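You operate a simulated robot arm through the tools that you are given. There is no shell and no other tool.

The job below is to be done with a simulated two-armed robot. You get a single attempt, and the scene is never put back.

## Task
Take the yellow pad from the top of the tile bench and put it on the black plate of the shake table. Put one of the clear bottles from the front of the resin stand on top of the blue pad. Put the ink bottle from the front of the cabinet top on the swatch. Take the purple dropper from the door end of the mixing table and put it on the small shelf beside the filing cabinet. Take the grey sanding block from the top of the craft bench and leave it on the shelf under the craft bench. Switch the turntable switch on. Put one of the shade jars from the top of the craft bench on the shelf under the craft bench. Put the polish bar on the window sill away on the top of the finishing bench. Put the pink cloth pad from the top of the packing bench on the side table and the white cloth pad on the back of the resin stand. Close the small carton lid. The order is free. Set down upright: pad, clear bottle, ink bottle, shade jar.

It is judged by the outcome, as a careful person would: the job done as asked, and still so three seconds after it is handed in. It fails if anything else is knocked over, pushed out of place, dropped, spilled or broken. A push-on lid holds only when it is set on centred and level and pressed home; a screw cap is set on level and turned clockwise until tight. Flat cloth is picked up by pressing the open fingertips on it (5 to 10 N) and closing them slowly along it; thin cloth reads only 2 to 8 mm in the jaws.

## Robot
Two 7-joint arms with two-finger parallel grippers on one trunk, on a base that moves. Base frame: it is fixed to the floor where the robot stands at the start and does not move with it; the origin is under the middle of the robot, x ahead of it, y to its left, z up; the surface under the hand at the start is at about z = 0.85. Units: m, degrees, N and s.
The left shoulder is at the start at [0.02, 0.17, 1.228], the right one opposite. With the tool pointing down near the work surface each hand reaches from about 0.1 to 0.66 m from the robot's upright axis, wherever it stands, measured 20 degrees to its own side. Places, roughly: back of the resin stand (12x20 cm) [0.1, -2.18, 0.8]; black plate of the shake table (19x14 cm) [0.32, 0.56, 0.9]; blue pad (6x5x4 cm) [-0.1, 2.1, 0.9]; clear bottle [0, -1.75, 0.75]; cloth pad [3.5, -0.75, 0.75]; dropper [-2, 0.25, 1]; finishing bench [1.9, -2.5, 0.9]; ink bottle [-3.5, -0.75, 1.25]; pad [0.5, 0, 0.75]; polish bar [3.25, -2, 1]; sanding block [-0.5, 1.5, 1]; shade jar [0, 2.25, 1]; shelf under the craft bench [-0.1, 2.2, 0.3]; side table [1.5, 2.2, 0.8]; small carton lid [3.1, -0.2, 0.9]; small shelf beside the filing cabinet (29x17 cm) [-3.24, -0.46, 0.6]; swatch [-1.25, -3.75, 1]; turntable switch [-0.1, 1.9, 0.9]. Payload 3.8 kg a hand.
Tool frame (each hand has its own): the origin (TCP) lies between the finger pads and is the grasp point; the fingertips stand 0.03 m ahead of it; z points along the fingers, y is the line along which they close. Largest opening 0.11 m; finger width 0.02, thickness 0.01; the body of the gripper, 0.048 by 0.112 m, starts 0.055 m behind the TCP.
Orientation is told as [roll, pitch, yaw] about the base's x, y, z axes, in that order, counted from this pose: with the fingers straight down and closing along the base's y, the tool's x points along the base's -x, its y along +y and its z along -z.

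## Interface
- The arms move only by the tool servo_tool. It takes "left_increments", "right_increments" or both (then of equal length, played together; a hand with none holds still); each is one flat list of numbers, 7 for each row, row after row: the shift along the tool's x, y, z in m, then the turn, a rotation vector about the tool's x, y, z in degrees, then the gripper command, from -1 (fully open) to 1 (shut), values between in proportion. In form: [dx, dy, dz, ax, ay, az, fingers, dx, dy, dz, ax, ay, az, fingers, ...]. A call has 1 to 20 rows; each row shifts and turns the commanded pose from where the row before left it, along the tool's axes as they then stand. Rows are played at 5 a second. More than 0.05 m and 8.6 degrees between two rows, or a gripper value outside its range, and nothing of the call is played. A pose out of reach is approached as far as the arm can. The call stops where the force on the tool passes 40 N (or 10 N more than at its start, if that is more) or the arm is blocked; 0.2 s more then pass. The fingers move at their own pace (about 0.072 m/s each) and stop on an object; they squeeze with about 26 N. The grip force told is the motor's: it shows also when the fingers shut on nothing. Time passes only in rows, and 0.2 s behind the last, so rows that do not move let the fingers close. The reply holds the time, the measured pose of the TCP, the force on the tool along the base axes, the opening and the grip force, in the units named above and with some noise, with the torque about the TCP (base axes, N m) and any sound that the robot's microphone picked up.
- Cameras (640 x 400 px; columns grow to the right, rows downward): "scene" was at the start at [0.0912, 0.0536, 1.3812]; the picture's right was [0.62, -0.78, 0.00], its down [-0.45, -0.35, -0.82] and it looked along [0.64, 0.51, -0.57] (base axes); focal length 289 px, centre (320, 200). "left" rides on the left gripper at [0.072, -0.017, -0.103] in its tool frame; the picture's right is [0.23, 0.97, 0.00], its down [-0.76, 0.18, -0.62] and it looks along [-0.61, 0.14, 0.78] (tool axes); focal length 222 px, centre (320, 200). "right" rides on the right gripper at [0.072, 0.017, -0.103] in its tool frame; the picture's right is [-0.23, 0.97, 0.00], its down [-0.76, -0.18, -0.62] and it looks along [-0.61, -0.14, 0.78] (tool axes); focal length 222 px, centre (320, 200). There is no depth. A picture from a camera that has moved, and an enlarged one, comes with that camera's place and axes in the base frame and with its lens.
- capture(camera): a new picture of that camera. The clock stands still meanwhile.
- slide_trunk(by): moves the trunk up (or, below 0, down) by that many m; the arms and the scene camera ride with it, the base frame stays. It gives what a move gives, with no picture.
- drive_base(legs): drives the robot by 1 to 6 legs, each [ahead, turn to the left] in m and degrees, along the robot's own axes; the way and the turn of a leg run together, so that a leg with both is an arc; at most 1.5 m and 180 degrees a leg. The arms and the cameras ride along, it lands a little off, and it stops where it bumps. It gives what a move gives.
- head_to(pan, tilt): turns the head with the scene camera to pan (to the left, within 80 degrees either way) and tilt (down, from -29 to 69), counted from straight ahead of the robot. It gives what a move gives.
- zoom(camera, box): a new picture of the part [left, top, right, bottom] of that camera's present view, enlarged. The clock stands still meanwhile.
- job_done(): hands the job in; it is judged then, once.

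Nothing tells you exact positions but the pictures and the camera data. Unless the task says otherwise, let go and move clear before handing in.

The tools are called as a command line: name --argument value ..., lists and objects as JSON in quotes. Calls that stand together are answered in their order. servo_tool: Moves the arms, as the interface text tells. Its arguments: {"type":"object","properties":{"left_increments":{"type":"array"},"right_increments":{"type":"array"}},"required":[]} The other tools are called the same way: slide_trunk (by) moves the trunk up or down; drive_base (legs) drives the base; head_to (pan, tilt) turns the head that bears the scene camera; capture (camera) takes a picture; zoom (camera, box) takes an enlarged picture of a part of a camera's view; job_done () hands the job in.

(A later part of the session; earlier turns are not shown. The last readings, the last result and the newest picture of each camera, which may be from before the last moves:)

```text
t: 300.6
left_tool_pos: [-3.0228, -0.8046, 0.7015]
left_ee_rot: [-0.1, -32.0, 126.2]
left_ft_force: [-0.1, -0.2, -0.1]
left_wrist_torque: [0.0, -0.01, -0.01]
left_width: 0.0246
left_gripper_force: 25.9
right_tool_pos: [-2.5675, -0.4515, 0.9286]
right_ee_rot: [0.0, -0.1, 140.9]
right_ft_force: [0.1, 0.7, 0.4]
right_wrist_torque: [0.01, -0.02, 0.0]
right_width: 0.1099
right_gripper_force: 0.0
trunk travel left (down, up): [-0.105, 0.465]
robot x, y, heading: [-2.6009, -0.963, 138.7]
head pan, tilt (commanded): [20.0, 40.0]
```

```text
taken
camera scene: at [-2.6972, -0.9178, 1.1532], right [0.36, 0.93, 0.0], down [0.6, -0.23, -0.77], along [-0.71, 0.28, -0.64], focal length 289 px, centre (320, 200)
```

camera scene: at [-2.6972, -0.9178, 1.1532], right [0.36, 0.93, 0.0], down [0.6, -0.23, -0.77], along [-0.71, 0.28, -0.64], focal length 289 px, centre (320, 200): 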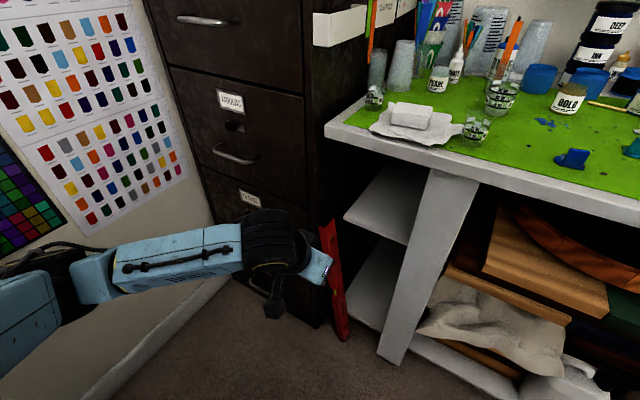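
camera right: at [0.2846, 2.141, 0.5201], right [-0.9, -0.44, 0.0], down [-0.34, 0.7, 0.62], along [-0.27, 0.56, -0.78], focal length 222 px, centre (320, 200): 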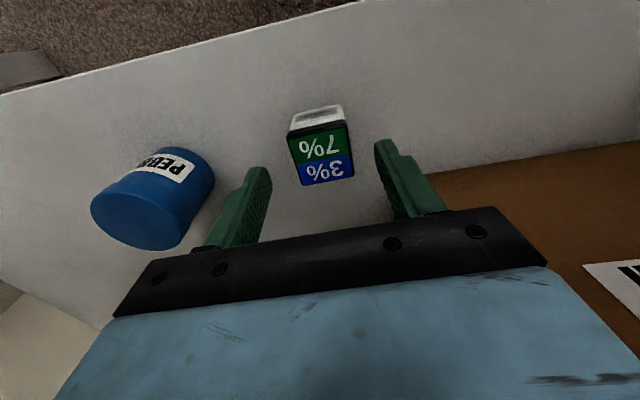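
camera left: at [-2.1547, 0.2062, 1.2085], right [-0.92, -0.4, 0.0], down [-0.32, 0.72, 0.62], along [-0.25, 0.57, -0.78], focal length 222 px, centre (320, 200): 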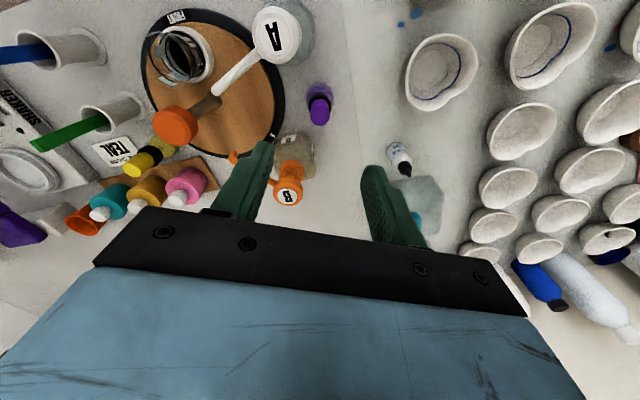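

servo_tool --left_increments '[0, 0, 0, 0, -8, 0, 1, 0, 0, 0, 0, -8, 0, 1, 0, 0, 0, 0, -8, 0, 1, 0, 0, 0, 0, -8, 0, 1, 0, 0, 0, 0, -8, 0, 1]'

capture --camera "scene"

capture --camera "left"

```text
t: 301.8
left_tool_pos: [-3.0223, -0.8046, 0.7005]
left_ee_rot: [-0.4, -72.0, 126.3]
left_ft_force: [0.4, -1.0, -0.3]
left_wrist_torque: [0.0, -0.02, 0.0]
left_width: 0.0249
left_gripper_force: 26.4
right_tool_pos: [-2.5669, -0.4517, 0.9276]
right_ee_rot: [-0.1, -0.1, 140.8]
right_ft_force: [-1.0, -1.1, 0.9]
right_wrist_torque: [0.04, -0.01, -0.02]
right_width: 0.1102
right_gripper_force: 0.0
trunk travel left (down, up): [-0.105, 0.465]
robot x, y, heading: [-2.6018, -0.9593, 138.6]
head pan, tilt (commanded): [20.0, 40.0]
```

```text
taken
camera scene: at [-2.6971, -0.9177, 1.1532], right [0.36, 0.93, 0.0], down [0.6, -0.23, -0.77], along [-0.71, 0.28, -0.64], focal length 289 px, centre (320, 200)
```

scene: 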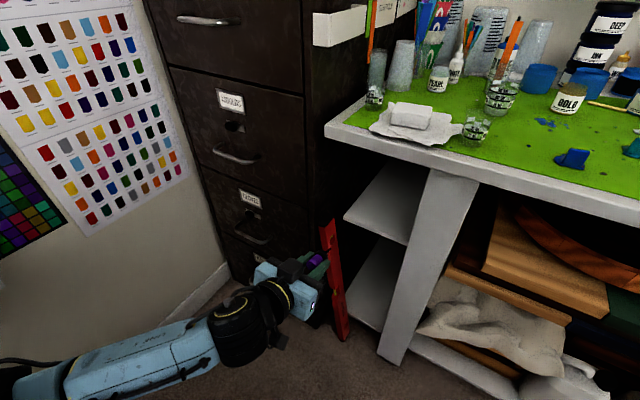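

```text
taken
camera left: at [-2.9377, -0.8926, 0.6649], right [-0.74, -0.63, -0.22], down [0.07, -0.39, 0.92], along [-0.66, 0.67, 0.33], focal length 222 px, centre (320, 200)
```

left: 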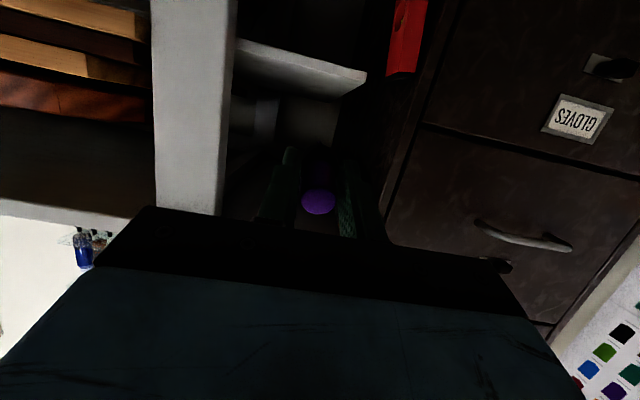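

The 72° tilt works smoothly here. I move the dropper forward into the bay at a safe height.

servo_tool --left_increments '[-0.0128, -0.0043, 0.0394, 0, 0, 0, 1, -0.0128, -0.0043, 0.0394, 0, 0, 0, 1, -0.0128, -0.0043, 0.0394, 0, 0, 0, 1, -0.0128, -0.0043, 0.0394, 0, 0, 0, 1, -0.0128, -0.0043, 0.0394, 0, 0, 0, 1]'

zoom --camera "scene" --box '[240, 140, 480, 340]'

capture --camera "left"

```text
t: 303.0
left_tool_pos: [-3.1272, -0.6232, 0.7004]
left_ee_rot: [-0.4, -71.8, 126.3]
left_ft_force: [-1.0, 0.0, 0.4]
left_wrist_torque: [-0.01, -0.01, -0.01]
left_width: 0.0247
left_gripper_force: 26.3
right_tool_pos: [-2.5675, -0.4522, 0.93]
right_ee_rot: [-0.1, 0.0, 140.9]
right_ft_force: [1.0, 0.7, 0.6]
right_wrist_torque: [0.02, 0.0, -0.03]
right_width: 0.1102
right_gripper_force: 0.1
trunk travel left (down, up): [-0.105, 0.465]
robot x, y, heading: [-2.6044, -0.9627, 138.8]
head pan, tilt (commanded): [20.0, 40.0]
```

```text
2.00 times, centred on (360, 240) of scene
camera zoom: at [-2.6972, -0.9174, 1.1532], right [0.36, 0.93, 0.0], down [0.6, -0.23, -0.77], along [-0.71, 0.28, -0.64], focal length 578 px, centre (240, 120)
```

zoom: 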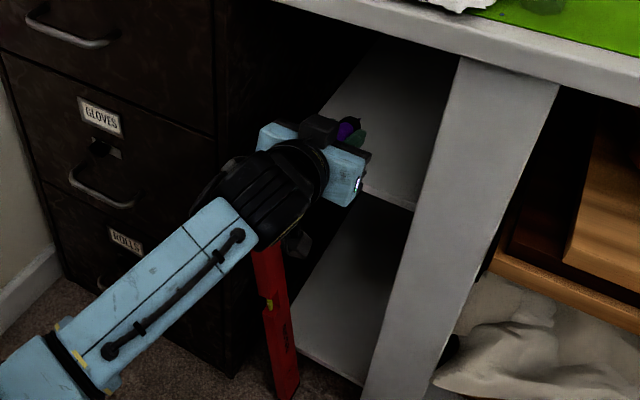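

```text
taken
camera left: at [-3.0425, -0.7121, 0.6639], right [-0.74, -0.63, -0.22], down [0.06, -0.39, 0.92], along [-0.66, 0.67, 0.33], focal length 222 px, centre (320, 200)
```

left: 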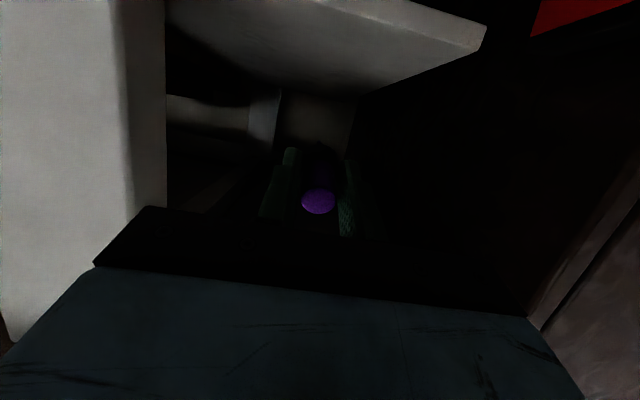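

servo_tool --left_increments '[-0.0128, 0.0, 0.0394, 0, 0, 0, 1, -0.0128, 0.0, 0.0394, 0, 0, 0, 1]'

zoom --camera "scene" --box '[280, 140, 460, 290]'

zoom --camera "left" --box '[180, 20, 480, 240]'

```text
t: 303.6
left_tool_pos: [-3.176, -0.5579, 0.6999]
left_ee_rot: [-0.4, -71.8, 126.4]
left_ft_force: [0.2, -0.6, -0.6]
left_wrist_torque: [-0.03, 0.0, -0.04]
left_width: 0.025
left_gripper_force: 26.0
right_tool_pos: [-2.5682, -0.4517, 0.9294]
right_ee_rot: [0.0, 0.0, 140.9]
right_ft_force: [0.6, -0.3, 0.2]
right_wrist_torque: [-0.04, 0.01, -0.02]
right_width: 0.11
right_gripper_force: 0.1
trunk travel left (down, up): [-0.105, 0.465]
robot x, y, heading: [-2.6003, -0.9621, 138.5]
head pan, tilt (commanded): [20.0, 40.0]
```

```text
2.67 times, centred on (370, 215) of scene
camera zoom: at [-2.6972, -0.9173, 1.1532], right [0.36, 0.93, 0.0], down [0.6, -0.23, -0.77], along [-0.71, 0.28, -0.64], focal length 771 px, centre (187, 160)
```

zoom: 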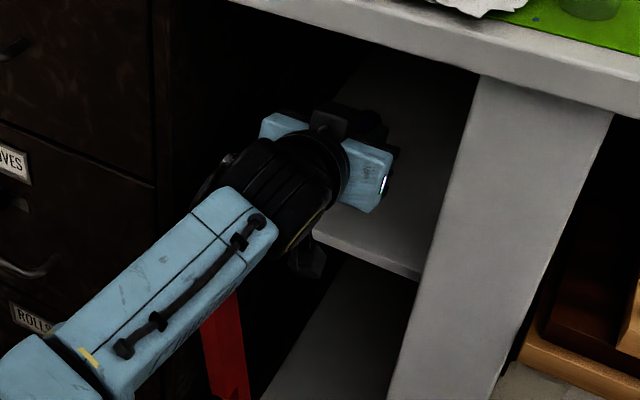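

```text
1.82 times, centred on (330, 130) of left
camera zoom: at [-3.091, -0.6459, 0.6639], right [-0.74, -0.63, -0.22], down [0.06, -0.39, 0.92], along [-0.66, 0.67, 0.33], focal length 404 px, centre (302, 327)
```

zoom: 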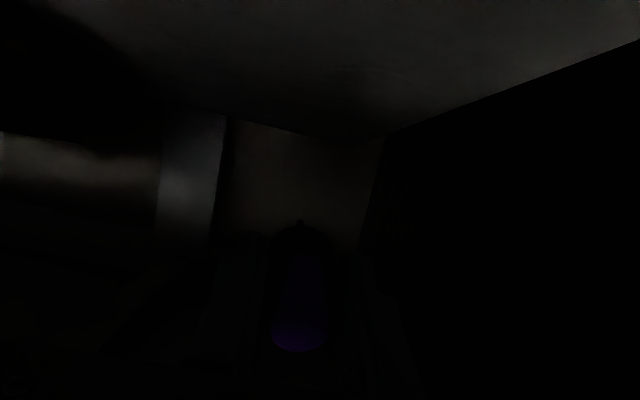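

servo_tool --left_increments '[0.019, 0, 0.0062, 0, 0, 0, 1, 0.019, 0, 0.0062, 0, 0, 0, 1, 0.0048, 0, 0.0015, 0, 0, 0, 1, 0, 0, 0, 0, 0, 0, 1]'

zoom --camera "scene" --box '[280, 140, 460, 290]'

```text
t: 304.6
left_tool_pos: [-3.1754, -0.5584, 0.6553]
left_ee_rot: [-0.4, -71.9, 126.6]
left_ft_force: [-0.7, -1.1, -0.1]
left_wrist_torque: [-0.01, 0.0, 0.02]
left_width: 0.0247
left_gripper_force: 26.4
right_tool_pos: [-2.5685, -0.4521, 0.9285]
right_ee_rot: [0.0, -0.1, 140.9]
right_ft_force: [0.5, 1.1, -0.2]
right_wrist_torque: [0.0, 0.0, 0.01]
right_width: 0.11
right_gripper_force: 0.1
trunk travel left (down, up): [-0.105, 0.465]
robot x, y, heading: [-2.6038, -0.9611, 138.5]
head pan, tilt (commanded): [20.0, 40.0]
```

```text
2.67 times, centred on (370, 215) of scene
camera zoom: at [-2.6972, -0.9176, 1.1532], right [0.36, 0.93, 0.0], down [0.6, -0.23, -0.77], along [-0.71, 0.28, -0.64], focal length 771 px, centre (187, 160)
```

zoom: 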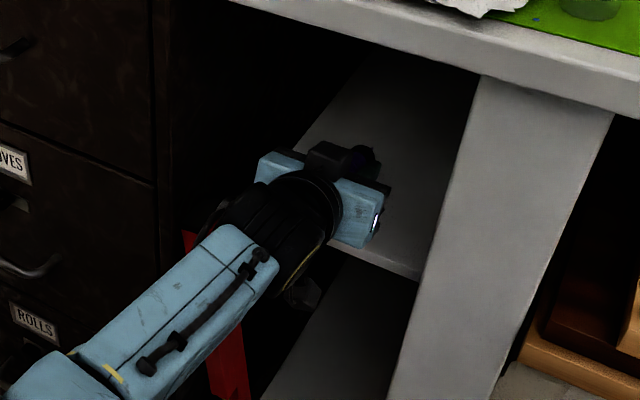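

servo_tool --left_increments '[0.0048, 0, 0.0015, 0, 0, 0, 1, 0.0048, 0, 0.0015, 0, 0, 0, 1, 0.0048, 0, 0.0015, 0, 0, 0, 1, 0, 0, 0, 0, 0, 0, 1]'

servo_tool --left_increments '[0.0038, 0, 0.0012, 0, 0, 0, 1, 0.0038, 0, 0.0012, 0, 0, 0, 1, 0, 0, 0, 0, 0, 0, 1]'

```text
t: 305.6
left_tool_pos: [-3.1766, -0.5584, 0.6391]
left_ee_rot: [-0.2, -71.9, 126.4]
left_ft_force: [-0.8, 0.0, 0.1]
left_wrist_torque: [0.01, -0.02, 0.0]
left_width: 0.0247
left_gripper_force: 25.7
right_tool_pos: [-2.5683, -0.4504, 0.9287]
right_ee_rot: [0.0, -0.1, 140.9]
right_ft_force: [-0.1, 0.3, -0.6]
right_wrist_torque: [-0.01, 0.0, -0.03]
right_width: 0.1101
right_gripper_force: 0.2
trunk travel left (down, up): [-0.105, 0.465]
robot x, y, heading: [-2.602, -0.9575, 138.6]
head pan, tilt (commanded): [20.0, 40.0]
```

```text
t: 306.4
left_tool_pos: [-3.1773, -0.5578, 0.6314]
left_ee_rot: [-0.2, -71.9, 126.4]
left_ft_force: [0.3, 0.0, -1.5]
left_wrist_torque: [-0.03, 0.0, 0.02]
left_width: 0.0248
left_gripper_force: 26.3
right_tool_pos: [-2.5673, -0.4523, 0.9295]
right_ee_rot: [0.0, -0.2, 140.8]
right_ft_force: [0.2, -0.4, 0.1]
right_wrist_torque: [-0.04, 0.0, -0.01]
right_width: 0.11
right_gripper_force: 0.0
trunk travel left (down, up): [-0.105, 0.465]
robot x, y, heading: [-2.602, -0.9618, 138.7]
head pan, tilt (commanded): [20.0, 40.0]
```

servo_tool --left_increments '[0.0038, 0, 0.0012, 0, 0, 0, 1, 0.0038, 0, 0.0012, 0, 0, 0, 1, 0, 0, 0, 0, 0, 0, 1]'

servo_tool --left_increments '[0.0029, 0, 0.0009, 0, 0, 0, 1, 0.0029, 0, 0.0009, 0, 0, 0, 1, 0, 0, 0, 0, 0, 0, 1]'

zoom --camera "scene" --box '[310, 170, 430, 270]'

```text
t: 307.2
left_tool_pos: [-3.1756, -0.5577, 0.624]
left_ee_rot: [-0.2, -71.7, 126.4]
left_ft_force: [-0.1, 0.2, -0.9]
left_wrist_torque: [0.02, 0.01, -0.01]
left_width: 0.0248
left_gripper_force: 26.2
right_tool_pos: [-2.5668, -0.4511, 0.9269]
right_ee_rot: [0.0, -0.1, 140.9]
right_ft_force: [0.0, -0.4, 1.5]
right_wrist_torque: [0.0, 0.03, 0.0]
right_width: 0.1099
right_gripper_force: 0.1
trunk travel left (down, up): [-0.105, 0.465]
robot x, y, heading: [-2.6048, -0.96, 138.9]
head pan, tilt (commanded): [20.0, 40.0]
```

```text
t: 308.0
left_tool_pos: [-3.1755, -0.557, 0.6216]
left_ee_rot: [-0.3, -72.2, 126.4]
left_ft_force: [0.0, 1.5, 8.7]
left_wrist_torque: [0.47, 0.37, -0.04]
left_width: 0.0245
left_gripper_force: 25.6
right_tool_pos: [-2.5669, -0.4518, 0.9294]
right_ee_rot: [0.0, 0.0, 140.9]
right_ft_force: [-0.4, -0.3, 0.3]
right_wrist_torque: [0.03, -0.01, 0.01]
right_width: 0.11
right_gripper_force: 0.1
trunk travel left (down, up): [-0.105, 0.465]
robot x, y, heading: [-2.6001, -0.9633, 138.6]
head pan, tilt (commanded): [20.0, 40.0]
```

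```text
4.00 times, centred on (370, 220) of scene
camera zoom: at [-2.6966, -0.9181, 1.1534], right [0.36, 0.93, 0.0], down [0.6, -0.23, -0.77], along [-0.71, 0.28, -0.64], focal length 1156 px, centre (120, 120)
```

zoom: 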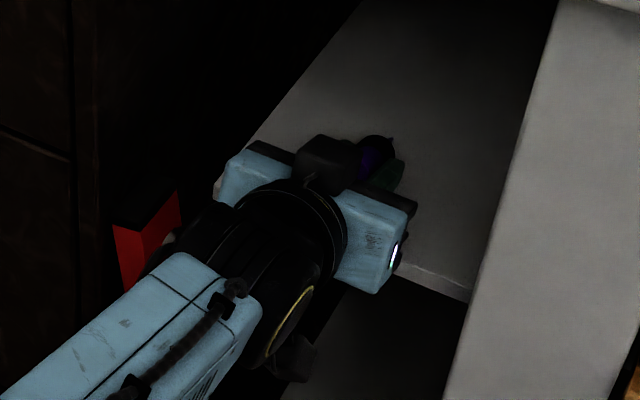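

The dropper's tip is touching the shelf and the bulb is only a few millimetres up. I open a little, let it settle, and look.

servo_tool --left_increments '[-0.0015, 0, -0.0005, 0, 0, 0, 1, 0, 0, 0, 0, 0, 0, 0.4, 0, 0, 0, 0, 0, 0, 0.25, 0, 0, 0, 0, 0, 0, 0.2, 0, 0, 0, 0, 0, 0, 0.2]'

zoom --camera "scene" --box '[330, 180, 410, 250]'

zoom --camera "left" --box '[240, 60, 400, 240]'

```text
t: 309.2
left_tool_pos: [-3.1768, -0.5586, 0.619]
left_ee_rot: [-0.3, -71.7, 126.5]
left_ft_force: [-0.2, 0.2, -0.6]
left_wrist_torque: [0.01, 0.03, 0.0]
left_width: 0.0439
left_gripper_force: 0.1
right_tool_pos: [-2.5667, -0.4511, 0.929]
right_ee_rot: [0.0, -0.1, 140.9]
right_ft_force: [-0.1, 0.9, 0.3]
right_wrist_torque: [-0.02, 0.05, -0.01]
right_width: 0.1099
right_gripper_force: 0.0
trunk travel left (down, up): [-0.105, 0.465]
robot x, y, heading: [-2.6036, -0.9596, 139.0]
head pan, tilt (commanded): [20.0, 40.0]
```

```text
5.71 times, centred on (370, 215) of scene
camera zoom: at [-2.6973, -0.9177, 1.1532], right [0.36, 0.93, 0.0], down [0.6, -0.23, -0.77], along [-0.71, 0.28, -0.64], focal length 1652 px, centre (34, 114)
```

zoom: 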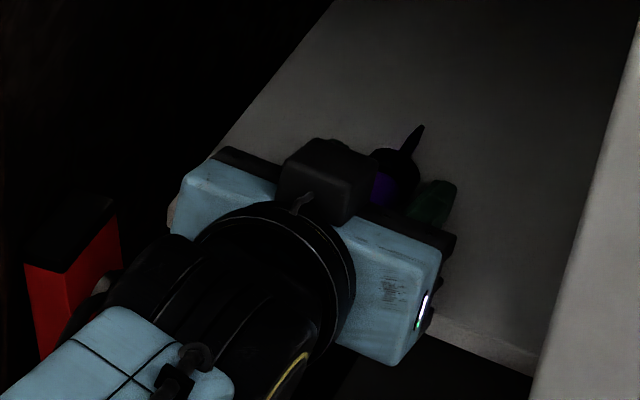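

```text
2.22 times, centred on (320, 150) of left
camera zoom: at [-3.0916, -0.6466, 0.5832], right [-0.74, -0.63, -0.22], down [0.06, -0.39, 0.92], along [-0.67, 0.67, 0.33], focal length 494 px, centre (320, 311)
```

zoom: 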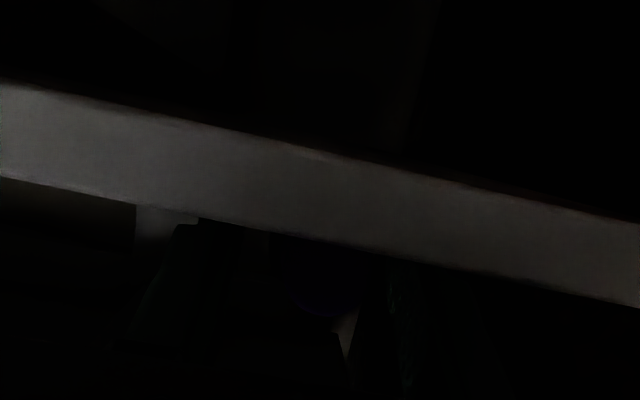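

servo_tool --left_increments '[0, 0, 0, 0, 0, 0, -0.1, 0, 0, -0.01, 0, 0, 0, -0.1, 0, 0, -0.02, 0, 0, 0, -0.1, 0, 0, -0.03, 0, 0, 0, -0.1, 0, 0, -0.04, 0, 0, 0, -0.1, 0, 0, -0.04, 0, 0, 0, -0.1]'

capture --camera "scene"

zoom --camera "scene" --box '[310, 150, 430, 260]'

```text
t: 310.6
left_tool_pos: [-3.0985, -0.6662, 0.6646]
left_ee_rot: [-0.3, -71.9, 126.4]
left_ft_force: [0.0, 0.3, 0.9]
left_wrist_torque: [-0.01, 0.03, 0.0]
left_width: 0.0604
left_gripper_force: 0.0
right_tool_pos: [-2.5681, -0.4518, 0.9299]
right_ee_rot: [0.1, -0.1, 140.9]
right_ft_force: [0.5, -0.2, 0.2]
right_wrist_torque: [0.0, 0.01, 0.0]
right_width: 0.11
right_gripper_force: 0.1
trunk travel left (down, up): [-0.105, 0.465]
robot x, y, heading: [-2.603, -0.9593, 138.5]
head pan, tilt (commanded): [20.0, 40.0]
```

```text
taken
camera scene: at [-2.6971, -0.9178, 1.1533], right [0.36, 0.93, 0.0], down [0.6, -0.23, -0.77], along [-0.71, 0.28, -0.64], focal length 289 px, centre (320, 200)
```

scene: 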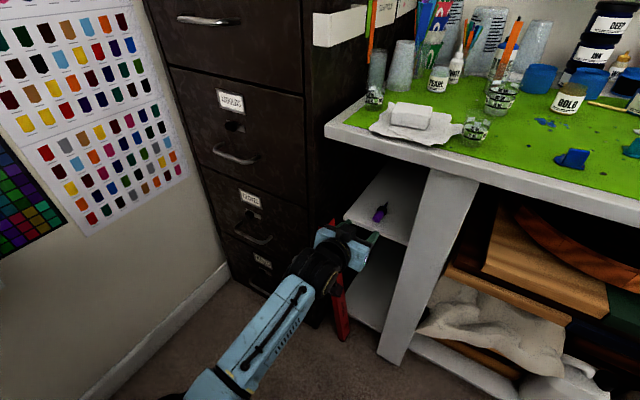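

```text
3.64 times, centred on (370, 205) of scene
camera zoom: at [-2.6971, -0.9178, 1.1533], right [0.36, 0.93, 0.0], down [0.6, -0.23, -0.77], along [-0.71, 0.28, -0.64], focal length 1051 px, centre (138, 182)
```

zoom: 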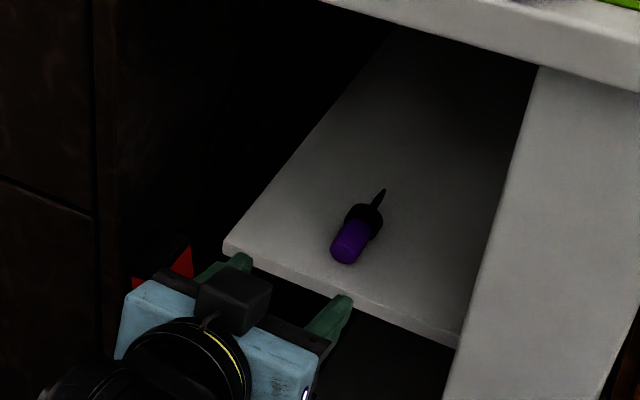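

The purple dropper lies safely on the small shelf. I back the hand out, level it again, and raise the trunk to reach the cabinet top.

servo_tool --left_increments '[0.0116, 0, -0.0357, 0, 0, 0, -1, 0.0116, 0, -0.0357, 0, 0, 0, -1, 0.0116, 0, -0.0357, 0, 0, 0, -1, 0, 0, 0, 0, 8, 0, -1, 0, 0, 0, 0, 8, 0, -1, 0, 0, 0, 0, 8, 0, -1, 0, 0, 0, 0, 8, 0, -1, 0, 0, 0, 0, 8, 0, -1, 0, 0, 0, 0, 8, 0, -1, 0, 0, 0, 0, 8, 0, -1, 0, 0, 0, 0, 8, 0, -1, 0, 0, 0, 0, 8, 0, -1]'

capture --camera "scene"

```text
t: 313.2
left_tool_pos: [-3.0318, -0.7559, 0.6636]
left_ee_rot: [0.1, 0.3, 126.2]
left_ft_force: [0.0, -0.7, -1.0]
left_wrist_torque: [-0.03, 0.02, -0.01]
left_width: 0.1099
left_gripper_force: 0.0
right_tool_pos: [-2.5669, -0.4516, 0.9293]
right_ee_rot: [0.0, -0.1, 140.9]
right_ft_force: [0.0, -0.2, 0.9]
right_wrist_torque: [0.03, 0.0, 0.01]
right_width: 0.11
right_gripper_force: 0.2
trunk travel left (down, up): [-0.105, 0.465]
robot x, y, heading: [-2.6, -0.9629, 138.6]
head pan, tilt (commanded): [20.0, 40.0]
```

```text
taken
camera scene: at [-2.6967, -0.9172, 1.1533], right [0.36, 0.93, 0.0], down [0.6, -0.23, -0.77], along [-0.71, 0.28, -0.64], focal length 289 px, centre (320, 200)
```

scene: 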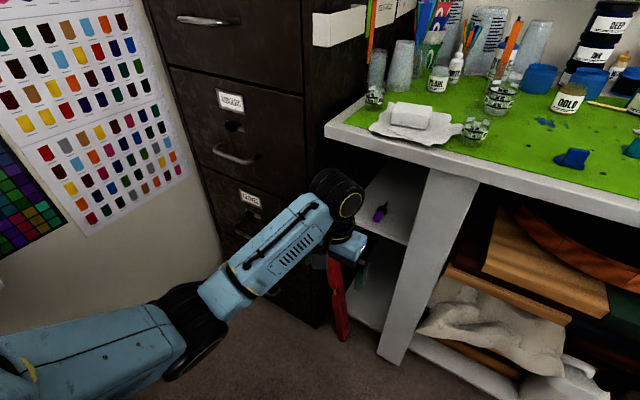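

The dropper is done. I raise the trunk and the left hand above the cabinet top level, then drive a little nearer to the cabinet.

slide_trunk --by 0.42

servo_tool --left_increments '[0, 0, -0.0435, 0, 0, 0, -1, 0, 0, -0.0435, 0, 0, 0, -1, 0, 0, -0.0435, 0, 0, 0, -1, 0, 0, -0.0435, 0, 0, 0, -1, 0, 0, -0.0435, 0, 0, 0, -1, 0, 0, -0.0435, 0, 0, 0, -1, 0, 0, -0.0435, 0, 0, 0, -1, 0, 0, -0.0435, 0, 0, 0, -1]'

drive_base --legs '[[0, 30], [0.25, 0], [0, -18]]'

head_to --pan 20 --tilt 30

capture --camera "scene"

capture --camera "left"

```text
refused: 0.42 is not a number from -0.4 to 0.4
```

```text
t: 315.0
left_tool_pos: [-3.0317, -0.757, 1.0137]
left_ee_rot: [-0.1, 0.2, 126.1]
left_ft_force: [-0.6, 0.3, -0.3]
left_wrist_torque: [-0.01, 0.0, 0.01]
left_width: 0.11
left_gripper_force: 0.1
right_tool_pos: [-2.5668, -0.4514, 0.9291]
right_ee_rot: [0.0, -0.1, 140.9]
right_ft_force: [0.1, -0.5, 0.7]
right_wrist_torque: [0.02, -0.04, 0.03]
right_width: 0.1099
right_gripper_force: 0.1
trunk travel left (down, up): [-0.105, 0.465]
robot x, y, heading: [-2.6055, -0.961, 138.4]
head pan, tilt (commanded): [20.0, 40.0]
```

```text
t: 319.1
left_tool_pos: [-3.3189, -0.8632, 1.0144]
left_ee_rot: [0.5, 0.9, 145.4]
left_ft_force: [7.6, -7.5, 1.0]
left_wrist_torque: [0.77, 0.76, -0.1]
left_width: 0.1099
left_gripper_force: 0.1
right_tool_pos: [-2.9741, -0.4176, 0.9275]
right_ee_rot: [-0.1, -0.1, 159.5]
right_ft_force: [-0.6, -0.1, -0.3]
right_wrist_torque: [0.0, -0.02, 0.01]
right_width: 0.1101
right_gripper_force: 0.1
trunk travel left (down, up): [-0.105, 0.465]
robot x, y, heading: [-2.8463, -0.9114, 157.2]
head pan, tilt (commanded): [20.0, 40.0]
stopped in leg 3: the force on the tool passed its limit at 98 N (the readings are from after the stop); the commanded pose is now the measured one
```

```text
t: 319.8
left_tool_pos: [-3.3184, -0.8627, 1.013]
left_ee_rot: [0.5, 0.8, 145.3]
left_ft_force: [10.7, -9.9, 1.0]
left_wrist_torque: [1.03, 1.05, -0.14]
left_width: 0.1098
left_gripper_force: 0.1
right_tool_pos: [-2.9743, -0.419, 0.9292]
right_ee_rot: [-0.2, -0.1, 159.6]
right_ft_force: [0.8, 0.6, -0.2]
right_wrist_torque: [0.04, -0.01, -0.01]
right_width: 0.1103
right_gripper_force: 0.1
trunk travel left (down, up): [-0.105, 0.465]
robot x, y, heading: [-2.8472, -0.9113, 157.5]
head pan, tilt (commanded): [20.0, 30.0]
```

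```text
taken
camera scene: at [-2.9523, -0.9015, 1.1687], right [0.04, 1.0, 0.0], down [0.5, -0.02, -0.87], along [-0.87, 0.04, -0.5], focal length 289 px, centre (320, 200)
```

scene: 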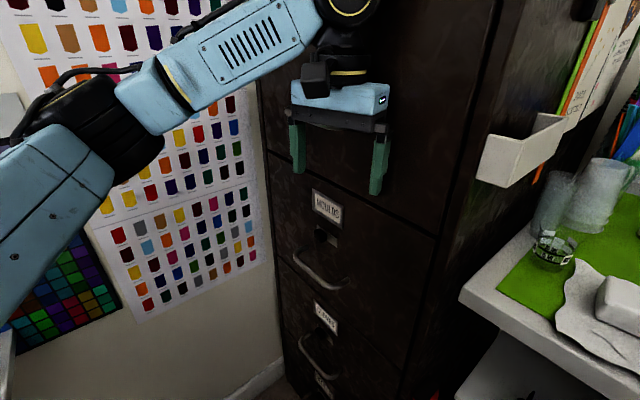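

```text
taken
camera left: at [-3.2498, -0.8889, 1.1192], right [-0.37, -0.93, 0.01], down [-0.73, 0.3, 0.61], along [-0.57, 0.21, -0.79], focal length 222 px, centre (320, 200)
```

left: 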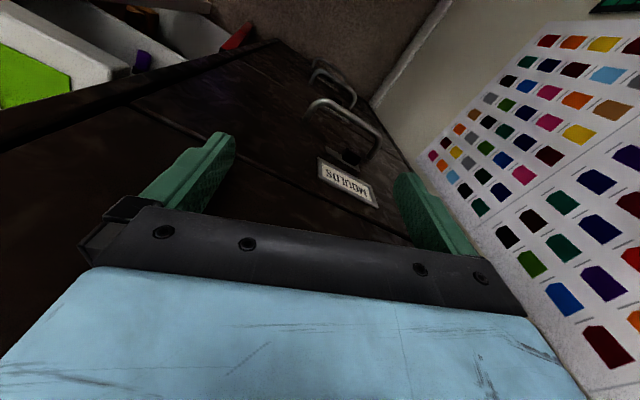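

My trunk command was refused as too large, so the hand was still low and touched the cabinet face when I turned. I back away at once and then check that nothing on the cabinet shifted.

drive_base --legs '[[0, 8]]'

drive_base --legs '[[-0.15, 0]]'

slide_trunk --by 0.38

```text
t: 320.8
left_tool_pos: [-3.3228, -0.9277, 1.0131]
left_ee_rot: [0.5, 1.0, 153.4]
left_ft_force: [-0.1, -0.7, -0.5]
left_wrist_torque: [0.06, -0.03, 0.0]
left_width: 0.1101
left_gripper_force: 0.0
right_tool_pos: [-3.042, -0.4398, 0.9286]
right_ee_rot: [-0.2, 0.1, 167.6]
right_ft_force: [0.2, -0.3, 0.1]
right_wrist_torque: [0.02, -0.04, 0.02]
right_width: 0.1099
right_gripper_force: 0.0
trunk travel left (down, up): [-0.105, 0.465]
robot x, y, heading: [-2.8482, -0.9093, 165.6]
head pan, tilt (commanded): [20.0, 30.0]
```

```text
t: 322.2
left_tool_pos: [-3.1754, -0.9669, 1.0133]
left_ee_rot: [0.4, 0.9, 153.4]
left_ft_force: [0.7, -0.8, 0.5]
left_wrist_torque: [0.01, 0.0, 0.03]
left_width: 0.11
left_gripper_force: 0.0
right_tool_pos: [-2.8963, -0.4765, 0.9293]
right_ee_rot: [0.0, 0.0, 167.6]
right_ft_force: [0.5, -0.2, -0.5]
right_wrist_torque: [-0.01, -0.01, 0.02]
right_width: 0.1099
right_gripper_force: 0.0
trunk travel left (down, up): [-0.105, 0.465]
robot x, y, heading: [-2.7012, -0.9469, 165.4]
head pan, tilt (commanded): [20.0, 30.0]
```

```text
t: 325.8
left_tool_pos: [-3.1748, -0.966, 1.3931]
left_ee_rot: [0.4, 1.0, 153.4]
left_ft_force: [-0.3, 0.4, 0.9]
left_wrist_torque: [0.01, -0.03, 0.02]
left_width: 0.11
left_gripper_force: 0.1
right_tool_pos: [-2.8959, -0.4773, 1.3076]
right_ee_rot: [0.0, -0.1, 167.7]
right_ft_force: [-0.2, 0.8, 0.3]
right_wrist_torque: [0.01, -0.01, 0.01]
right_width: 0.1103
right_gripper_force: 0.0
trunk travel left (down, up): [-0.485, 0.085]
robot x, y, heading: [-2.6959, -0.9466, 165.3]
head pan, tilt (commanded): [20.0, 30.0]
```

head_to --pan -15 --tilt 40

capture --camera "scene"

head_to --pan 5 --tilt 25

capture --camera "scene"

```text
t: 326.8
left_tool_pos: [-3.1752, -0.9673, 1.3937]
left_ee_rot: [0.5, 1.0, 153.5]
left_ft_force: [0.9, -0.3, -0.4]
left_wrist_torque: [0.02, -0.03, -0.02]
left_width: 0.1102
left_gripper_force: 0.1
right_tool_pos: [-2.8957, -0.4766, 1.3085]
right_ee_rot: [0.1, 0.0, 167.6]
right_ft_force: [0.6, -1.0, -0.2]
right_wrist_torque: [-0.02, -0.01, 0.02]
right_width: 0.1102
right_gripper_force: 0.0
trunk travel left (down, up): [-0.485, 0.085]
robot x, y, heading: [-2.6986, -0.946, 165.6]
head pan, tilt (commanded): [-15.0, 40.0]
```

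```text
taken
camera scene: at [-2.7919, -0.9028, 1.5332], right [0.49, 0.87, 0.0], down [0.56, -0.32, -0.77], along [-0.67, 0.38, -0.64], focal length 289 px, centre (320, 200)
```

scene: 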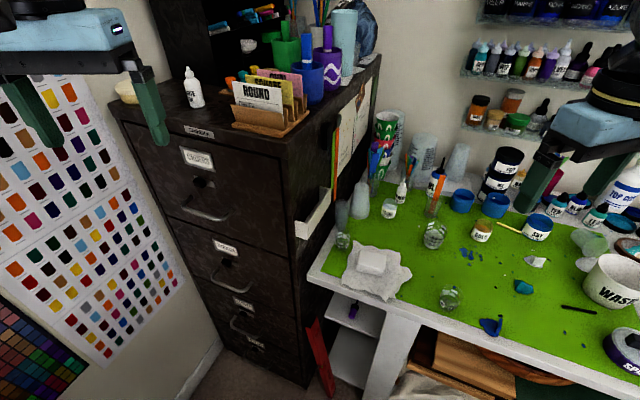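

```text
t: 327.7
left_tool_pos: [-3.176, -0.9669, 1.392]
left_ee_rot: [0.5, 1.1, 153.4]
left_ft_force: [0.4, -0.7, -0.2]
left_wrist_torque: [-0.04, 0.0, -0.02]
left_width: 0.11
left_gripper_force: 0.0
right_tool_pos: [-2.8957, -0.477, 1.3081]
right_ee_rot: [0.0, 0.0, 167.7]
right_ft_force: [-0.3, 1.0, -0.3]
right_wrist_torque: [0.01, 0.0, 0.03]
right_width: 0.1101
right_gripper_force: 0.2
trunk travel left (down, up): [-0.485, 0.085]
robot x, y, heading: [-2.6989, -0.947, 165.6]
head pan, tilt (commanded): [5.0, 25.0]
```

```text
taken
camera scene: at [-2.8087, -0.9293, 1.5565], right [0.17, 0.99, 0.0], down [0.42, -0.07, -0.91], along [-0.89, 0.15, -0.42], focal length 289 px, centre (320, 200)
```

scene: 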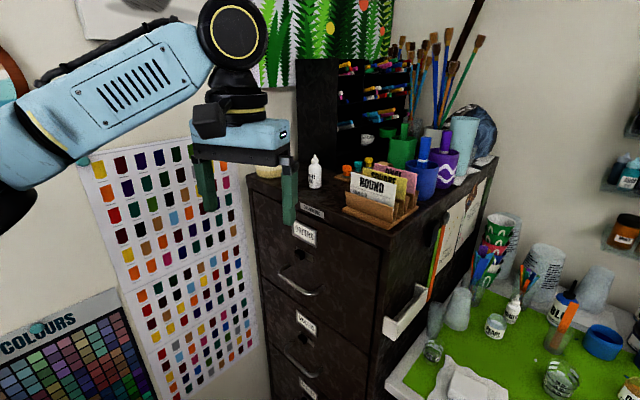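

Comparing views, the small glass near the soap was at about (-3.035, -0.48) before and is now at about (-2.98, -0.44). My lowered right hand must have brushed it. I'll look closely and put it back.

head_to --pan -20 --tilt 45

capture --camera "scene"

zoom --camera "scene" --box '[300, 170, 480, 300]'

capture --camera "right"

```text
t: 328.6
left_tool_pos: [-3.1755, -0.9668, 1.3937]
left_ee_rot: [0.5, 1.0, 153.5]
left_ft_force: [-0.4, 1.1, 1.4]
left_wrist_torque: [-0.01, -0.03, 0.02]
left_width: 0.1098
left_gripper_force: 0.1
right_tool_pos: [-2.8955, -0.4762, 1.3078]
right_ee_rot: [0.0, 0.0, 167.7]
right_ft_force: [-0.3, 0.9, 0.0]
right_wrist_torque: [-0.02, -0.02, 0.03]
right_width: 0.1101
right_gripper_force: 0.1
trunk travel left (down, up): [-0.485, 0.085]
robot x, y, heading: [-2.6977, -0.9487, 165.4]
head pan, tilt (commanded): [-20.0, 45.0]
```

```text
taken
camera scene: at [-2.7849, -0.8986, 1.526], right [0.57, 0.82, 0.0], down [0.58, -0.4, -0.71], along [-0.58, 0.4, -0.71], focal length 289 px, centre (320, 200)
```

scene: 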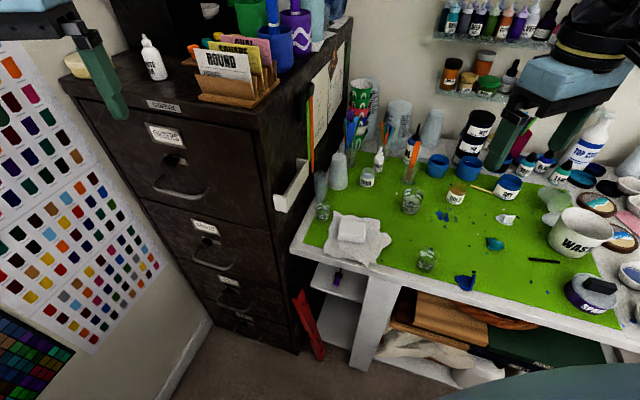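

```text
3.08 times, centred on (390, 235) of scene
camera zoom: at [-2.7849, -0.8986, 1.526], right [0.57, 0.82, 0.0], down [0.58, -0.4, -0.71], along [-0.58, 0.4, -0.71], focal length 890 px, centre (105, 92)
```

zoom: 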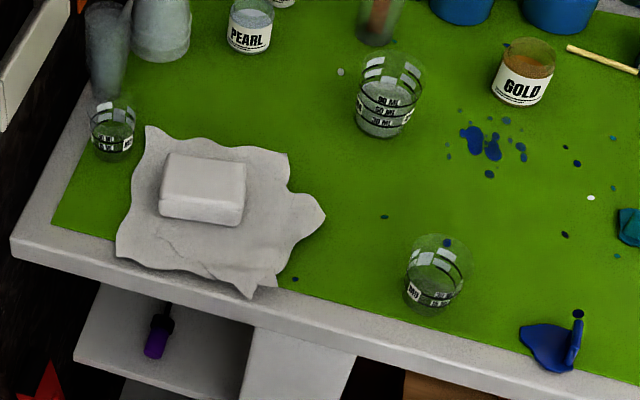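

```text
taken
camera right: at [-2.8269, -0.5108, 1.4108], right [-0.43, -0.9, 0.0], down [-0.71, 0.34, 0.62], along [-0.56, 0.27, -0.78], focal length 222 px, centre (320, 200)
```

right: 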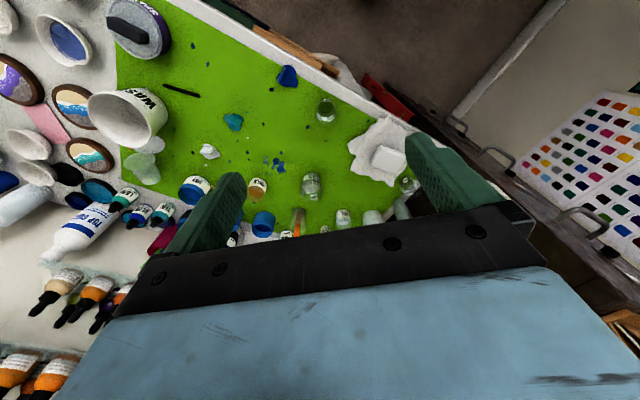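

The small measuring glass is still upright, just pushed about 7 cm. I bring the right hand above it to measure and pick it up.

servo_tool --right_increments '[-0.0366, -0.0022, 0, 0, 0, 0, -1, -0.0366, -0.0022, 0, 0, 0, 0, -1, 0, 0, 0.043, 0, 0, 0, -1, 0, 0, 0.043, 0, 0, 0, -1, 0, 0, 0.043, 0, 0, 0, -1, 0, 0, 0.043, 0, 0, 0, -1, 0, 0, 0.043, 0, 0, 0, -1, 0, 0, 0, 0, 0, 0, -1]'

capture --camera "right"

zoom --camera "scene" --box '[300, 150, 500, 310]'

```text
t: 330.4
left_tool_pos: [-3.1749, -0.9665, 1.3928]
left_ee_rot: [0.6, 1.0, 153.5]
left_ft_force: [0.2, 0.7, -0.4]
left_wrist_torque: [-0.03, 0.02, -0.01]
left_width: 0.11
left_gripper_force: 0.1
right_tool_pos: [-2.9651, -0.4573, 1.0912]
right_ee_rot: [-0.1, 0.0, 167.6]
right_ft_force: [-0.1, 0.9, 0.3]
right_wrist_torque: [-0.02, -0.01, -0.04]
right_width: 0.1098
right_gripper_force: 0.0
trunk travel left (down, up): [-0.485, 0.085]
robot x, y, heading: [-2.6951, -0.9456, 165.5]
head pan, tilt (commanded): [-20.0, 45.0]
```

```text
taken
camera right: at [-2.8969, -0.4917, 1.1936], right [-0.43, -0.9, 0.0], down [-0.71, 0.34, 0.62], along [-0.56, 0.27, -0.78], focal length 222 px, centre (320, 200)
```

right: 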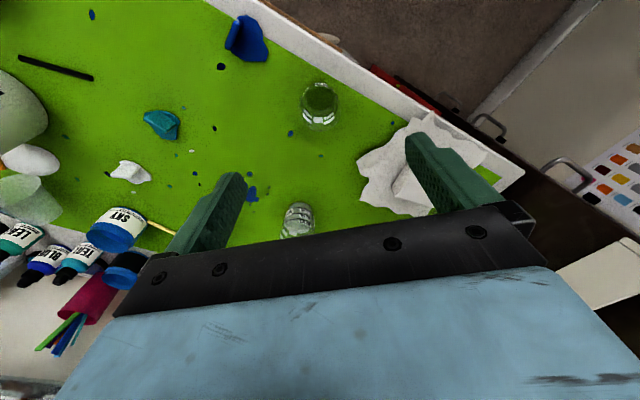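

```text
2.50 times, centred on (400, 230) of scene
camera zoom: at [-2.7845, -0.8987, 1.526], right [0.57, 0.82, 0.0], down [0.58, -0.4, -0.71], along [-0.58, 0.4, -0.71], focal length 723 px, centre (120, 125)
```

zoom: 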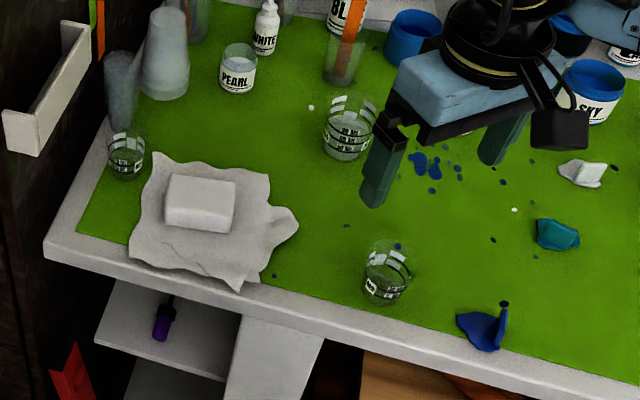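

zoom --camera "right" --box '[240, 40, 440, 220]'

```text
2.22 times, centred on (340, 130) of right
camera zoom: at [-2.8969, -0.4917, 1.1936], right [-0.43, -0.9, 0.0], down [-0.71, 0.34, 0.62], along [-0.56, 0.27, -0.78], focal length 494 px, centre (276, 356)
```

zoom: 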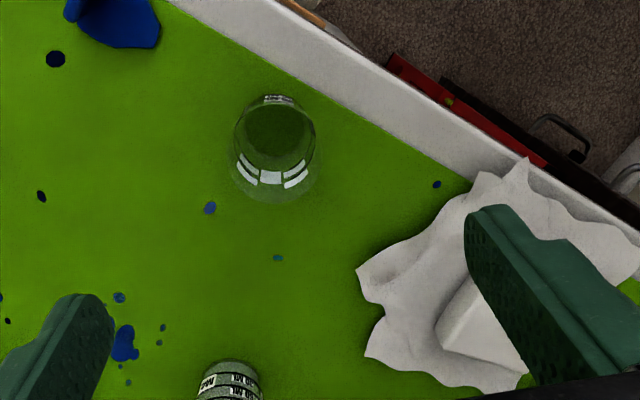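

servo_tool --right_increments '[0, 0, 0, 0, 0, 0, -0.36, 0, 0, 0, 0, 0, 0, -0.36, 0, 0, 0.04, 0, 0, 0, -0.36, 0, 0, 0.04, 0, 0, 0, -0.36, 0, 0, 0.04, 0, 0, 0, -0.36, 0, 0, 0.028, 0, 0, 0, -0.36, 0, 0, 0, 0, 0, 0, -0.36]'

zoom --camera "right" --box '[220, 60, 420, 240]'

zoom --camera "scene" --box '[360, 190, 480, 310]'

```text
t: 332.0
left_tool_pos: [-3.1759, -0.9666, 1.3936]
left_ee_rot: [0.4, 1.1, 153.5]
left_ft_force: [0.0, 0.2, 0.4]
left_wrist_torque: [0.03, 0.03, -0.01]
left_width: 0.11
left_gripper_force: 0.1
right_tool_pos: [-2.9668, -0.4561, 0.944]
right_ee_rot: [0.0, -0.1, 167.6]
right_ft_force: [-0.3, 0.3, 0.7]
right_wrist_torque: [0.02, -0.04, -0.04]
right_width: 0.0748
right_gripper_force: 0.0
trunk travel left (down, up): [-0.485, 0.085]
robot x, y, heading: [-2.6977, -0.9473, 165.4]
head pan, tilt (commanded): [-20.0, 45.0]
```

```text
2.22 times, centred on (320, 150) of right
camera zoom: at [-2.8978, -0.4903, 1.0464], right [-0.43, -0.9, 0.0], down [-0.71, 0.34, 0.62], along [-0.56, 0.27, -0.78], focal length 494 px, centre (320, 311)
```

zoom: 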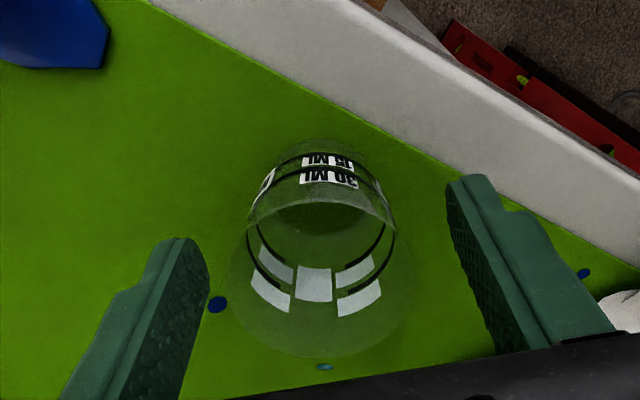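

```text
3.33 times, centred on (420, 250) of scene
camera zoom: at [-2.7847, -0.8986, 1.526], right [0.57, 0.82, 0.0], down [0.58, -0.4, -0.71], along [-0.58, 0.4, -0.71], focal length 964 px, centre (-13, 33)
```

zoom: 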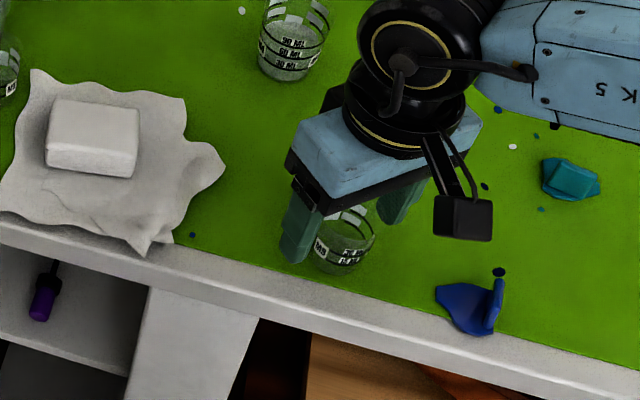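

servo_tool --right_increments '[0, 0, 0, 0, 0, 0, -0.1, 0, 0, 0, 0, 0, 0, 0.1, 0, 0, 0, 0, 0, 0, 0.3, 0, 0, 0, 0, 0, 0, 0.5, 0, 0, 0, 0, 0, 0, 0.5]'

zoom --camera "right" --box '[220, 60, 420, 240]'

```text
t: 333.2
left_tool_pos: [-3.1755, -0.9666, 1.3932]
left_ee_rot: [0.5, 1.0, 153.5]
left_ft_force: [0.2, 1.0, 0.6]
left_wrist_torque: [-0.02, 0.02, -0.03]
left_width: 0.1099
left_gripper_force: 0.0
right_tool_pos: [-2.9671, -0.4567, 0.944]
right_ee_rot: [-0.1, 0.0, 167.6]
right_ft_force: [-0.3, -0.3, 1.0]
right_wrist_torque: [0.04, -0.01, 0.01]
right_width: 0.0447
right_gripper_force: 25.9
trunk travel left (down, up): [-0.485, 0.085]
robot x, y, heading: [-2.6974, -0.9488, 165.6]
head pan, tilt (commanded): [-20.0, 45.0]
```

```text
2.22 times, centred on (320, 150) of right
camera zoom: at [-2.898, -0.4901, 1.0468], right [-0.43, -0.9, 0.0], down [-0.71, 0.34, 0.62], along [-0.56, 0.27, -0.78], focal length 494 px, centre (320, 311)
```

zoom: 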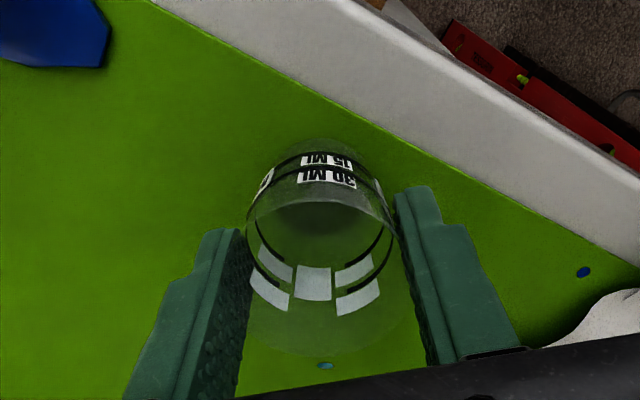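

The glass is held. I lift it 1 cm, take it back to where it stood, and set it down.

servo_tool --right_increments '[0, 0, -0.012, 0, 0, 0, 0.5, 0, 0, 0, 0, 0, 0, 0.5, -0.022, 0.013, 0, 0, 0, 0, 0.5, -0.022, 0.013, 0, 0, 0, 0, 0.5, -0.0212, 0.0129, 0, 0, 0, 0, 0.5, 0, 0, 0, 0, 0, 0, 0.5, 0, 0, 0.006, 0, 0, 0, 0.5, 0, 0, 0.004, 0, 0, 0, 0.5, 0, 0, 0, 0, 0, 0, 0.5]'

zoom --camera "scene" --box '[300, 170, 480, 300]'

zoom --camera "right" --box '[220, 60, 420, 240]'

```text
t: 335.2
left_tool_pos: [-3.1761, -0.9671, 1.3919]
left_ee_rot: [0.5, 1.0, 153.5]
left_ft_force: [0.5, -0.6, -0.2]
left_wrist_torque: [-0.01, -0.02, 0.0]
left_width: 0.1099
left_gripper_force: 0.0
right_tool_pos: [-3.0394, -0.4807, 0.9468]
right_ee_rot: [0.0, 0.0, 167.5]
right_ft_force: [-1.0, 0.2, -0.6]
right_wrist_torque: [0.03, -0.02, 0.01]
right_width: 0.0445
right_gripper_force: 25.9
trunk travel left (down, up): [-0.485, 0.085]
robot x, y, heading: [-2.6979, -0.9461, 165.4]
head pan, tilt (commanded): [-20.0, 45.0]
```

```text
3.08 times, centred on (390, 235) of scene
camera zoom: at [-2.7848, -0.8985, 1.526], right [0.57, 0.82, 0.0], down [0.58, -0.4, -0.71], along [-0.58, 0.4, -0.71], focal length 890 px, centre (105, 92)
```

zoom: 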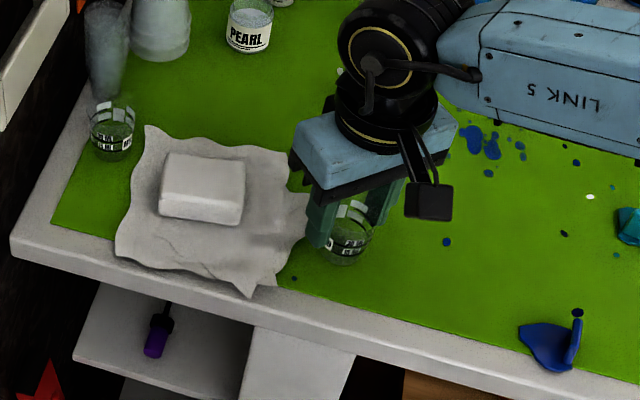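

```text
2.22 times, centred on (320, 150) of right
camera zoom: at [-2.9699, -0.5147, 1.0493], right [-0.43, -0.9, 0.0], down [-0.71, 0.34, 0.62], along [-0.56, 0.27, -0.78], focal length 494 px, centre (320, 311)
```

zoom: 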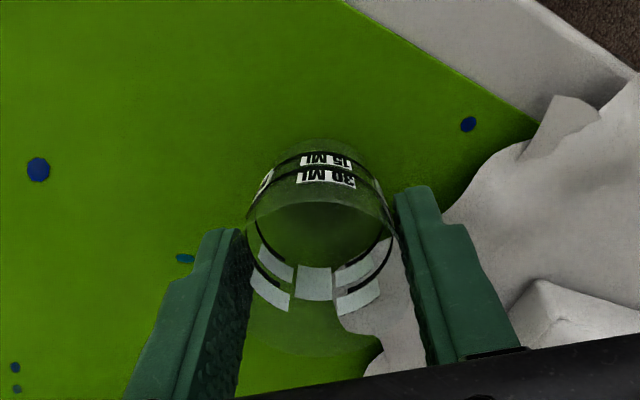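

servo_tool --right_increments '[0.005, -0.004, 0, 0, 0, 0, 0.5, 0, 0, 0.0015, 0, 0, 0, 0.5, 0, 0, 0.0012, 0, 0, 0, 0.5, 0, 0, 0, 0, 0, 0, 0.5]'

servo_tool --right_increments '[0, 0, 0, 0, 0, 0, 0.15, 0, 0, 0, 0, 0, 0, 0.05, 0, 0, 0, 0, 0, 0, -0.05, 0, 0, 0, 0, 0, 0, -0.05]'

zoom --camera "right" --box '[220, 60, 420, 240]'

```text
t: 336.2
left_tool_pos: [-3.1759, -0.9659, 1.3917]
left_ee_rot: [0.6, 1.0, 153.5]
left_ft_force: [-0.2, -0.4, 0.1]
left_wrist_torque: [-0.01, -0.03, 0.0]
left_width: 0.1099
left_gripper_force: 0.0
right_tool_pos: [-3.0319, -0.4782, 0.9447]
right_ee_rot: [0.0, 0.0, 167.6]
right_ft_force: [0.0, -0.4, 1.7]
right_wrist_torque: [0.05, -0.02, -0.02]
right_width: 0.0447
right_gripper_force: 26.2
trunk travel left (down, up): [-0.485, 0.085]
robot x, y, heading: [-2.6988, -0.948, 165.4]
head pan, tilt (commanded): [-20.0, 45.0]
```

```text
t: 337.2
left_tool_pos: [-3.1753, -0.967, 1.3928]
left_ee_rot: [0.4, 1.0, 153.6]
left_ft_force: [0.0, 1.0, -0.1]
left_wrist_torque: [0.0, 0.02, 0.0]
left_width: 0.11
left_gripper_force: 0.0
right_tool_pos: [-3.0314, -0.4776, 0.9455]
right_ee_rot: [0.0, 0.1, 167.7]
right_ft_force: [-0.5, 0.4, -0.7]
right_wrist_torque: [-0.02, -0.01, -0.01]
right_width: 0.0576
right_gripper_force: 0.1
trunk travel left (down, up): [-0.485, 0.085]
robot x, y, heading: [-2.7008, -0.9453, 165.7]
head pan, tilt (commanded): [-20.0, 45.0]
```

```text
2.22 times, centred on (320, 150) of right
camera zoom: at [-2.9634, -0.5121, 1.0466], right [-0.43, -0.9, 0.0], down [-0.71, 0.34, 0.62], along [-0.56, 0.27, -0.78], focal length 494 px, centre (320, 311)
```

zoom: 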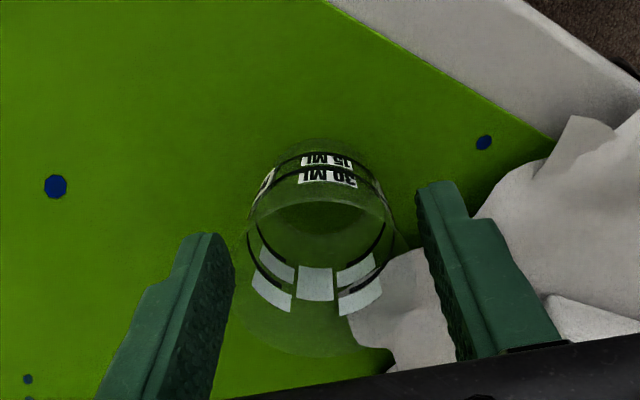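

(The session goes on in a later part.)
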